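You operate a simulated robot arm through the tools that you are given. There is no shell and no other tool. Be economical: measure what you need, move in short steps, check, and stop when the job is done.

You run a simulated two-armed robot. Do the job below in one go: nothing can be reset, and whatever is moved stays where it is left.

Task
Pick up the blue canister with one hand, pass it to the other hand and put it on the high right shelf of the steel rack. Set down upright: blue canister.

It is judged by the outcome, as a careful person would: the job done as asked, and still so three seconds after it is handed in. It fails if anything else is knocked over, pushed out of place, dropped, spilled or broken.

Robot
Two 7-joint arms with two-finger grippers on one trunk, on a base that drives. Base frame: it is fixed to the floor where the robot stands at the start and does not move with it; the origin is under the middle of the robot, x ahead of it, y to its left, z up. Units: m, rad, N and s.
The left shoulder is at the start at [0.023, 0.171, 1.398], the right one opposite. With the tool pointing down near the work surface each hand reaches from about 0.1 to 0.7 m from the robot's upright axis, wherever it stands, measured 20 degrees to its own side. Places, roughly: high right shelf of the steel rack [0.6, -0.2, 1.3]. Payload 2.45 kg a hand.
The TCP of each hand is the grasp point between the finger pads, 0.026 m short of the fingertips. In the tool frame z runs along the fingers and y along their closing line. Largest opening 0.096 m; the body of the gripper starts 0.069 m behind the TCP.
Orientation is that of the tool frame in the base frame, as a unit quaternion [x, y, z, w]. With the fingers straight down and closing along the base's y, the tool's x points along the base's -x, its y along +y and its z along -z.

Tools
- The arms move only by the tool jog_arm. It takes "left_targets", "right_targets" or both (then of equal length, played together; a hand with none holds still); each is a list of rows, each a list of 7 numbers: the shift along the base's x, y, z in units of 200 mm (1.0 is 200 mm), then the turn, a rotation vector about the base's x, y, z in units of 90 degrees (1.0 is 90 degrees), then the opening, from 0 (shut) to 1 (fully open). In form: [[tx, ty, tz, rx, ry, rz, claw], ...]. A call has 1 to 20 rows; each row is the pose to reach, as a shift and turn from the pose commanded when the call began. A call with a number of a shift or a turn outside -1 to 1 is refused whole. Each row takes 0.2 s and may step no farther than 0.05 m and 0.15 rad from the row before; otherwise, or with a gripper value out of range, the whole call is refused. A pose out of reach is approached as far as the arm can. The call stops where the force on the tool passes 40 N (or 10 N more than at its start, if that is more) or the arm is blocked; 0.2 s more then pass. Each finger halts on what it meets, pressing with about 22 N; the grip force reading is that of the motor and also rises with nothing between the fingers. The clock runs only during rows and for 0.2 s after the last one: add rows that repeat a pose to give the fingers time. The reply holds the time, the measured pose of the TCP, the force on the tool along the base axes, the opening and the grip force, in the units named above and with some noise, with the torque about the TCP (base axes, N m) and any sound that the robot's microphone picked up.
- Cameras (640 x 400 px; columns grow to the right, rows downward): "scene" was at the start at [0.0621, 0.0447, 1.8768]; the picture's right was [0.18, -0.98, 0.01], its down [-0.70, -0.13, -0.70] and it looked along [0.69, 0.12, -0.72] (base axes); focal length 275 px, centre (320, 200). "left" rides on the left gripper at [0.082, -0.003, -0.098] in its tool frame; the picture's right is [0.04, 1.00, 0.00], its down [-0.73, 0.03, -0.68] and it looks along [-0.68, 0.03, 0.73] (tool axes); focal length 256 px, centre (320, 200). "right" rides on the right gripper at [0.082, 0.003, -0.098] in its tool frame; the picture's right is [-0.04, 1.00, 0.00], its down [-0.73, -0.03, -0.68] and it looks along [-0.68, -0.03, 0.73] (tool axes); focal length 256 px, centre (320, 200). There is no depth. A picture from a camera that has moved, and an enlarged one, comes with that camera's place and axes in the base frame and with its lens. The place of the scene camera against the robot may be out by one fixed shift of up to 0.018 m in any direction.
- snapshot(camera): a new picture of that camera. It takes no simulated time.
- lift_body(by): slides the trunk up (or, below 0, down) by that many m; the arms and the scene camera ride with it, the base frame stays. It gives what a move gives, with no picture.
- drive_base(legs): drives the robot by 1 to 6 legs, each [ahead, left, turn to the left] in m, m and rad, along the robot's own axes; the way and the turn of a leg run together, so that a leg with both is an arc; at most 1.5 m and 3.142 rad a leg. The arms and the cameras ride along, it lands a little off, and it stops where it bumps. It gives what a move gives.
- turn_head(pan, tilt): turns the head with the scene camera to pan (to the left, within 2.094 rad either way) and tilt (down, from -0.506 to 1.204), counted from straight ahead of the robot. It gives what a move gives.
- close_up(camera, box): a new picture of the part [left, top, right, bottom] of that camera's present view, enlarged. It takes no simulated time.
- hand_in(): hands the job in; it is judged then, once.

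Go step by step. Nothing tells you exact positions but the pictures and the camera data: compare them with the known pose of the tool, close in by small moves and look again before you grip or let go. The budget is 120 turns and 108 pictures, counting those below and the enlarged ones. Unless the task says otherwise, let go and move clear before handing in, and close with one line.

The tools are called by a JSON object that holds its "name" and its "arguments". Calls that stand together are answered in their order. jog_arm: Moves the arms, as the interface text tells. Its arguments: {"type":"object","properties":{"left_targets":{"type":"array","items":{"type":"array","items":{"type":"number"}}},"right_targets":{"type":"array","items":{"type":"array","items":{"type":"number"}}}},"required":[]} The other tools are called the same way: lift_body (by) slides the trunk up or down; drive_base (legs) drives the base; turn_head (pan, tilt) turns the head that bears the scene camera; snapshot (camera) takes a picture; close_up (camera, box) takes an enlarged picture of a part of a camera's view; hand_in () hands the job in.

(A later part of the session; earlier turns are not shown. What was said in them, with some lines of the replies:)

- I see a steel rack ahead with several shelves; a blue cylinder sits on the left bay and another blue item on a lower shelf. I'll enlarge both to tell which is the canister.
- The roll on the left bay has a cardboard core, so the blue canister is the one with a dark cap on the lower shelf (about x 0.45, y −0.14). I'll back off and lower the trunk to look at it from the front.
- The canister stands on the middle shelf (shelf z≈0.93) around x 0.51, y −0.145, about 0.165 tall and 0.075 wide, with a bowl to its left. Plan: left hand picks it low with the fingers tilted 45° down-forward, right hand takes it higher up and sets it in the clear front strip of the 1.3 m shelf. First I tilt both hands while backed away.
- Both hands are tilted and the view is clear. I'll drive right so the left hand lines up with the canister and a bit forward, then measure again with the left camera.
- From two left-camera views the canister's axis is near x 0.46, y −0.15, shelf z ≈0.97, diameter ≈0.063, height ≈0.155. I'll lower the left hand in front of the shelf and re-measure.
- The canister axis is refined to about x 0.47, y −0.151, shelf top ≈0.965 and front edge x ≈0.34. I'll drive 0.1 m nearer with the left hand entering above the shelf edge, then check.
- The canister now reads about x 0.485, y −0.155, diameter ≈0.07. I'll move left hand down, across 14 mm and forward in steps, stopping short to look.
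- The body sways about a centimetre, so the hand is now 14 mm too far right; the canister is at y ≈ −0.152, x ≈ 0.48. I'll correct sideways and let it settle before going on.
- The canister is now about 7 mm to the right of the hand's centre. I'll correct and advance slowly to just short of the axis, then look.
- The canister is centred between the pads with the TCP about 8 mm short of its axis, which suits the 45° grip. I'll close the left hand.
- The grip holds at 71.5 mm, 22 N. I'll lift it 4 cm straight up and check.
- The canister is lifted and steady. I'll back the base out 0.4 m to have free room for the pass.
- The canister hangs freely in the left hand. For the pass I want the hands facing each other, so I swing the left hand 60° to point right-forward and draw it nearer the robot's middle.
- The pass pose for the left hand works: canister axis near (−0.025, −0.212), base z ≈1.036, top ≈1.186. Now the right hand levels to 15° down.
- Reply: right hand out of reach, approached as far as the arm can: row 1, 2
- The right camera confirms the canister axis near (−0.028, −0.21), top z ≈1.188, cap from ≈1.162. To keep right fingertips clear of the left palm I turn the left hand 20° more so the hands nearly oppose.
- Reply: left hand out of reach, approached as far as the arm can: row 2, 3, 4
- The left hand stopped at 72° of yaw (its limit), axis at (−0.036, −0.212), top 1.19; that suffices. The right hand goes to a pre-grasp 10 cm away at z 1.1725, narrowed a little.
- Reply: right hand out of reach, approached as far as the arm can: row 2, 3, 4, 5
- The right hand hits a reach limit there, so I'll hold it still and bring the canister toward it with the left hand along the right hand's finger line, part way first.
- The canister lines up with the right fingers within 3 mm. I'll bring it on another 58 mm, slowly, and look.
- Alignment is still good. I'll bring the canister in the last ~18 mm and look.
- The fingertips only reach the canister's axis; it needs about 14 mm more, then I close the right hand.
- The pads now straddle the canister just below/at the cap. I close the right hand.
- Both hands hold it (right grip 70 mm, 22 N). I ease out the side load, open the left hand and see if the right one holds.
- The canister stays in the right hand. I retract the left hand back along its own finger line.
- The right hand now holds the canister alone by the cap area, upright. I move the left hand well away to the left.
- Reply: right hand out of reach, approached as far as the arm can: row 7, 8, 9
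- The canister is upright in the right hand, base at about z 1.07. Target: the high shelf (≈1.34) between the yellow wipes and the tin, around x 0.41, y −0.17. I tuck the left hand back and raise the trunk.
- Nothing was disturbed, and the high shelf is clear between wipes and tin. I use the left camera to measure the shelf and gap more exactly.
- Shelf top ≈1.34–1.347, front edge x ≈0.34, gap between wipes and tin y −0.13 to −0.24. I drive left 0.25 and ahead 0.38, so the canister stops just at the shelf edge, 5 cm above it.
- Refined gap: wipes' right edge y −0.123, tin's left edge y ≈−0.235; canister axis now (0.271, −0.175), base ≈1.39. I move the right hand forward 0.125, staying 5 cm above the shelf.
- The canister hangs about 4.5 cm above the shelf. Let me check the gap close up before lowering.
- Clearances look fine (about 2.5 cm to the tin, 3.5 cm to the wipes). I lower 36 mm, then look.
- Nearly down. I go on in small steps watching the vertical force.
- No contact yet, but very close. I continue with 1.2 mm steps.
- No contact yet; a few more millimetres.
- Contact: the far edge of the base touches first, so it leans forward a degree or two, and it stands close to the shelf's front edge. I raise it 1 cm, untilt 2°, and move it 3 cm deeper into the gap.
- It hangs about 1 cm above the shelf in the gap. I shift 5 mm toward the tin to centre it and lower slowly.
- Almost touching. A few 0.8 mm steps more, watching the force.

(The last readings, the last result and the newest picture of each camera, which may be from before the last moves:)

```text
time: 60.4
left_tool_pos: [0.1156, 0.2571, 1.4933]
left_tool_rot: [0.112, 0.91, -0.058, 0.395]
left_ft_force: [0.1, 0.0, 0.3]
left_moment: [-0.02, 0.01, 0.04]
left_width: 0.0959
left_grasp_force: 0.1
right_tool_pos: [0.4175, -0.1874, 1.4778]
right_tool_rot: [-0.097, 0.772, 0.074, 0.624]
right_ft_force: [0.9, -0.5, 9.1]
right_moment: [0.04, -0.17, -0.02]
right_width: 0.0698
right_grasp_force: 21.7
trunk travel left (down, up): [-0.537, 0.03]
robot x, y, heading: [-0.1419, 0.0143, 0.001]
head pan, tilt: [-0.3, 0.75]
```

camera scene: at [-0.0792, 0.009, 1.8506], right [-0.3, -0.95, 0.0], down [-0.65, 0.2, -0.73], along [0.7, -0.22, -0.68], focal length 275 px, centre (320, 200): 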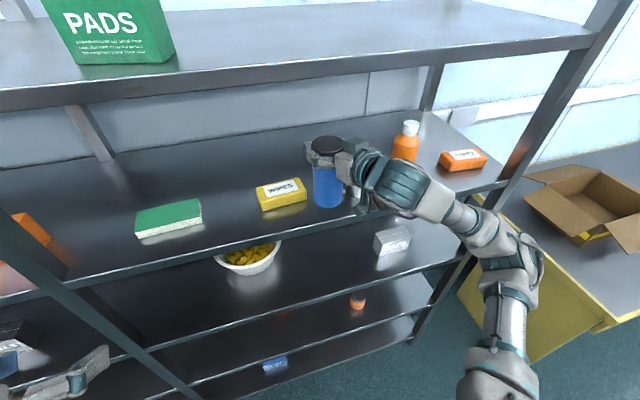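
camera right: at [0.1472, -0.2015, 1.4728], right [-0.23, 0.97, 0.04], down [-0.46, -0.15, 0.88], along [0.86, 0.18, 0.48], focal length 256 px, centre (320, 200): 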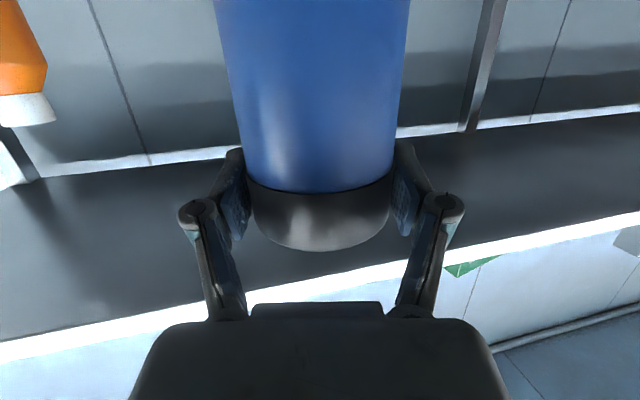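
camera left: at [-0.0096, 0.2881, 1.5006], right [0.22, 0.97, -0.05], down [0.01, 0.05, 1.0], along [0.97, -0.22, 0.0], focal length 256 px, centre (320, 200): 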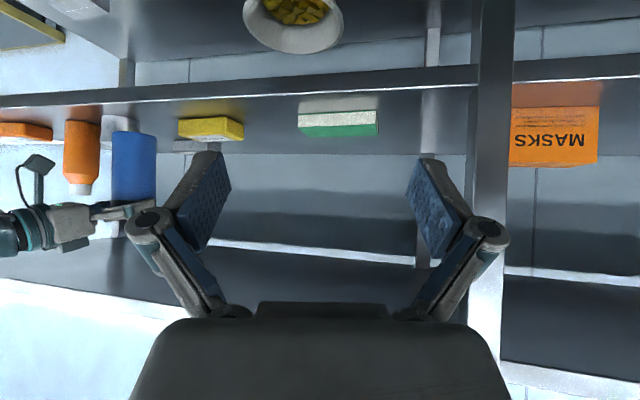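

It stands on the shelf with a flat, even load. I open the right hand.

{"name": "jog_arm", "arguments": {"right_targets": [[0, 0, 0.004, 0, 0, 0, 0.2], [0, 0, 0.004, 0, 0, 0, 0.7], [0, 0, 0.004, 0, 0, 0, 0.8], [0, 0, 0.004, 0, 0, 0, 0.9], [0, 0, 0.004, 0, 0, 0, 1], [0, 0, 0.004, 0, 0, 0, 1]]}}

{"name": "snapshot", "arguments": {"camera": "right"}}

{"name": "close_up", "arguments": {"camera": "scene", "box": [240, 120, 400, 220]}}

```text
time: 61.8
left_tool_pos: [0.1147, 0.2565, 1.4932]
left_tool_rot: [0.111, 0.91, -0.058, 0.396]
left_ft_force: [-0.1, 0.0, 0.2]
left_moment: [-0.01, 0.0, 0.02]
left_width: 0.0961
left_grasp_force: 0.0
right_tool_pos: [0.4174, -0.1835, 1.4766]
right_tool_rot: [-0.096, 0.774, 0.073, 0.622]
right_ft_force: [0.4, 0.5, -0.8]
right_moment: [0.03, 0.02, 0.03]
right_width: 0.0961
right_grasp_force: 0.0
trunk travel left (down, up): [-0.537, 0.03]
robot x, y, heading: [-0.1412, 0.0131, 0.002]
head pan, tilt: [-0.3, 0.75]
```

```text
42 pictures are left
camera right: at [0.3065, -0.2098, 1.418], right [-0.23, 0.97, 0.03], down [-0.49, -0.14, 0.86], along [0.84, 0.18, 0.5], focal length 256 px, centre (320, 200)
```

right: 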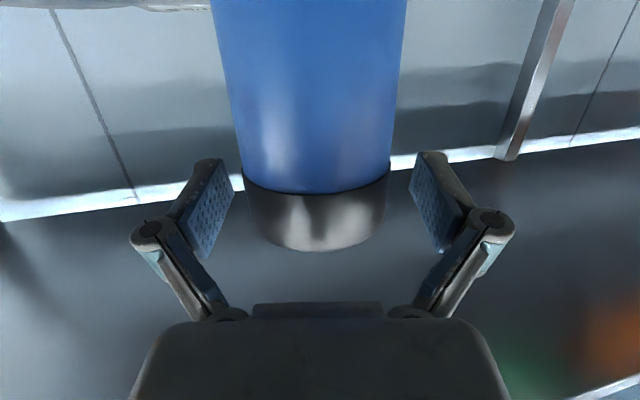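

```text
4.00 times, centred on (320, 170) of scene
camera zoom: at [-0.0788, 0.0076, 1.8506], right [-0.3, -0.95, 0.0], down [-0.65, 0.2, -0.73], along [0.7, -0.22, -0.68], focal length 1100 px, centre (320, 320)
```

zoom: 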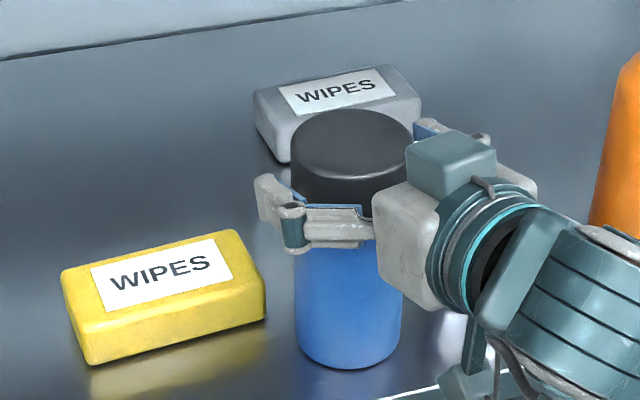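

The canister stands free, centred between the open pads. I draw the hand straight back along its finger line.

{"name": "jog_arm", "arguments": {"right_targets": [[-0.08, -0.02, 0.005, 0, 0, 0, 1], [-0.17, -0.042, 0.01, 0, 0, 0, 1], [-0.27, -0.067, 0.02, 0, 0, 0, 1], [-0.37, -0.092, 0.03, 0, 0, 0, 1], [-0.5, -0.124, 0.04, 0, 0, 0, 1], [-0.65, -0.16, 0.05, 0, 0, 0, 1]]}}

{"name": "drive_base", "arguments": {"legs": [[-0.3, 0, 0]]}}

{"name": "turn_head", "arguments": {"pan": 0.0, "tilt": 0.65}}

{"name": "snapshot", "arguments": {"camera": "scene"}}

{"name": "snapshot", "arguments": {"camera": "left"}}

```text
time: 63.2
left_tool_pos: [0.1128, 0.2558, 1.4938]
left_tool_rot: [0.112, 0.91, -0.058, 0.396]
left_ft_force: [-0.4, -0.5, -0.2]
left_moment: [0.0, -0.01, -0.02]
left_width: 0.0961
left_grasp_force: 0.0
right_tool_pos: [0.2853, -0.2153, 1.4887]
right_tool_rot: [-0.096, 0.773, 0.073, 0.623]
right_ft_force: [-1.5, 0.3, -0.3]
right_moment: [-0.01, -0.02, 0.01]
right_width: 0.096
right_grasp_force: 0.0
trunk travel left (down, up): [-0.537, 0.03]
robot x, y, heading: [-0.1419, 0.0119, 0.001]
head pan, tilt: [-0.3, 0.75]
```

```text
time: 65.2
left_tool_pos: [-0.1759, 0.2565, 1.4933]
left_tool_rot: [0.114, 0.91, -0.06, 0.394]
left_ft_force: [0.0, 1.1, -0.7]
left_moment: [-0.03, 0.0, -0.02]
left_width: 0.096
left_grasp_force: 0.0
right_tool_pos: [-0.0089, -0.217, 1.4869]
right_tool_rot: [-0.094, 0.775, 0.071, 0.622]
right_ft_force: [0.8, -0.8, 0.1]
right_moment: [0.03, 0.03, 0.0]
right_width: 0.0961
right_grasp_force: 0.0
trunk travel left (down, up): [-0.537, 0.03]
robot x, y, heading: [-0.4411, 0.0161, -0.009]
head pan, tilt: [-0.3, 0.75]
```

```text
time: 66.0
left_tool_pos: [-0.1807, 0.2569, 1.493]
left_tool_rot: [0.114, 0.909, -0.059, 0.396]
left_ft_force: [-0.3, 0.4, 0.3]
left_moment: [0.01, 0.03, 0.0]
left_width: 0.0958
left_grasp_force: 0.1
right_tool_pos: [-0.0144, -0.2162, 1.4892]
right_tool_rot: [-0.094, 0.773, 0.071, 0.623]
right_ft_force: [-0.2, -0.4, 0.5]
right_moment: [-0.01, 0.0, -0.05]
right_width: 0.0961
right_grasp_force: 0.0
trunk travel left (down, up): [-0.537, 0.03]
robot x, y, heading: [-0.4358, 0.0137, -0.011]
head pan, tilt: [0.0, 0.649]
```

```text
40 pictures are left
camera scene: at [-0.3678, 0.0328, 1.8592], right [-0.01, -1.0, 0.0], down [-0.61, 0.0, -0.8], along [0.8, -0.01, -0.61], focal length 275 px, centre (320, 200)
```

scene: 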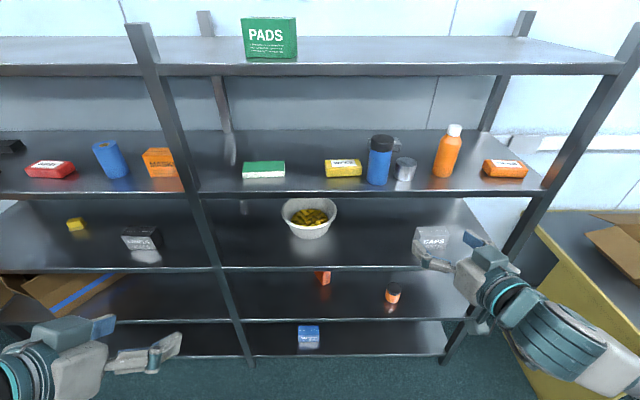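

```text
39 pictures are left
camera left: at [-0.3056, 0.2872, 1.5013], right [0.23, 0.97, -0.05], down [0.01, 0.05, 1.0], along [0.97, -0.23, 0.0], focal length 256 px, centre (320, 200)
```

left: 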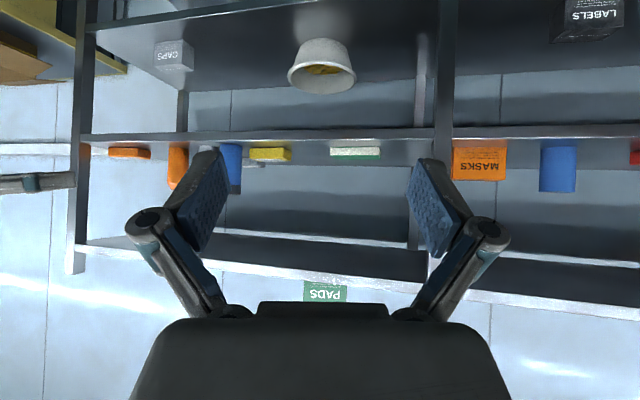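

The blue canister stands upright on the high right shelf between the wipes and the tin, nothing else has moved, and both hands are clear. I hand in.

{"name": "hand_in", "arguments": {}}

```text
The job is handed in.
```

I picked up the blue canister with the left hand, passed it to the right hand and set it upright on the high right shelf of the steel rack. It stands between the yellow wipes and the tin, nothing else looked moved in the last pictures, and both hands are clear.
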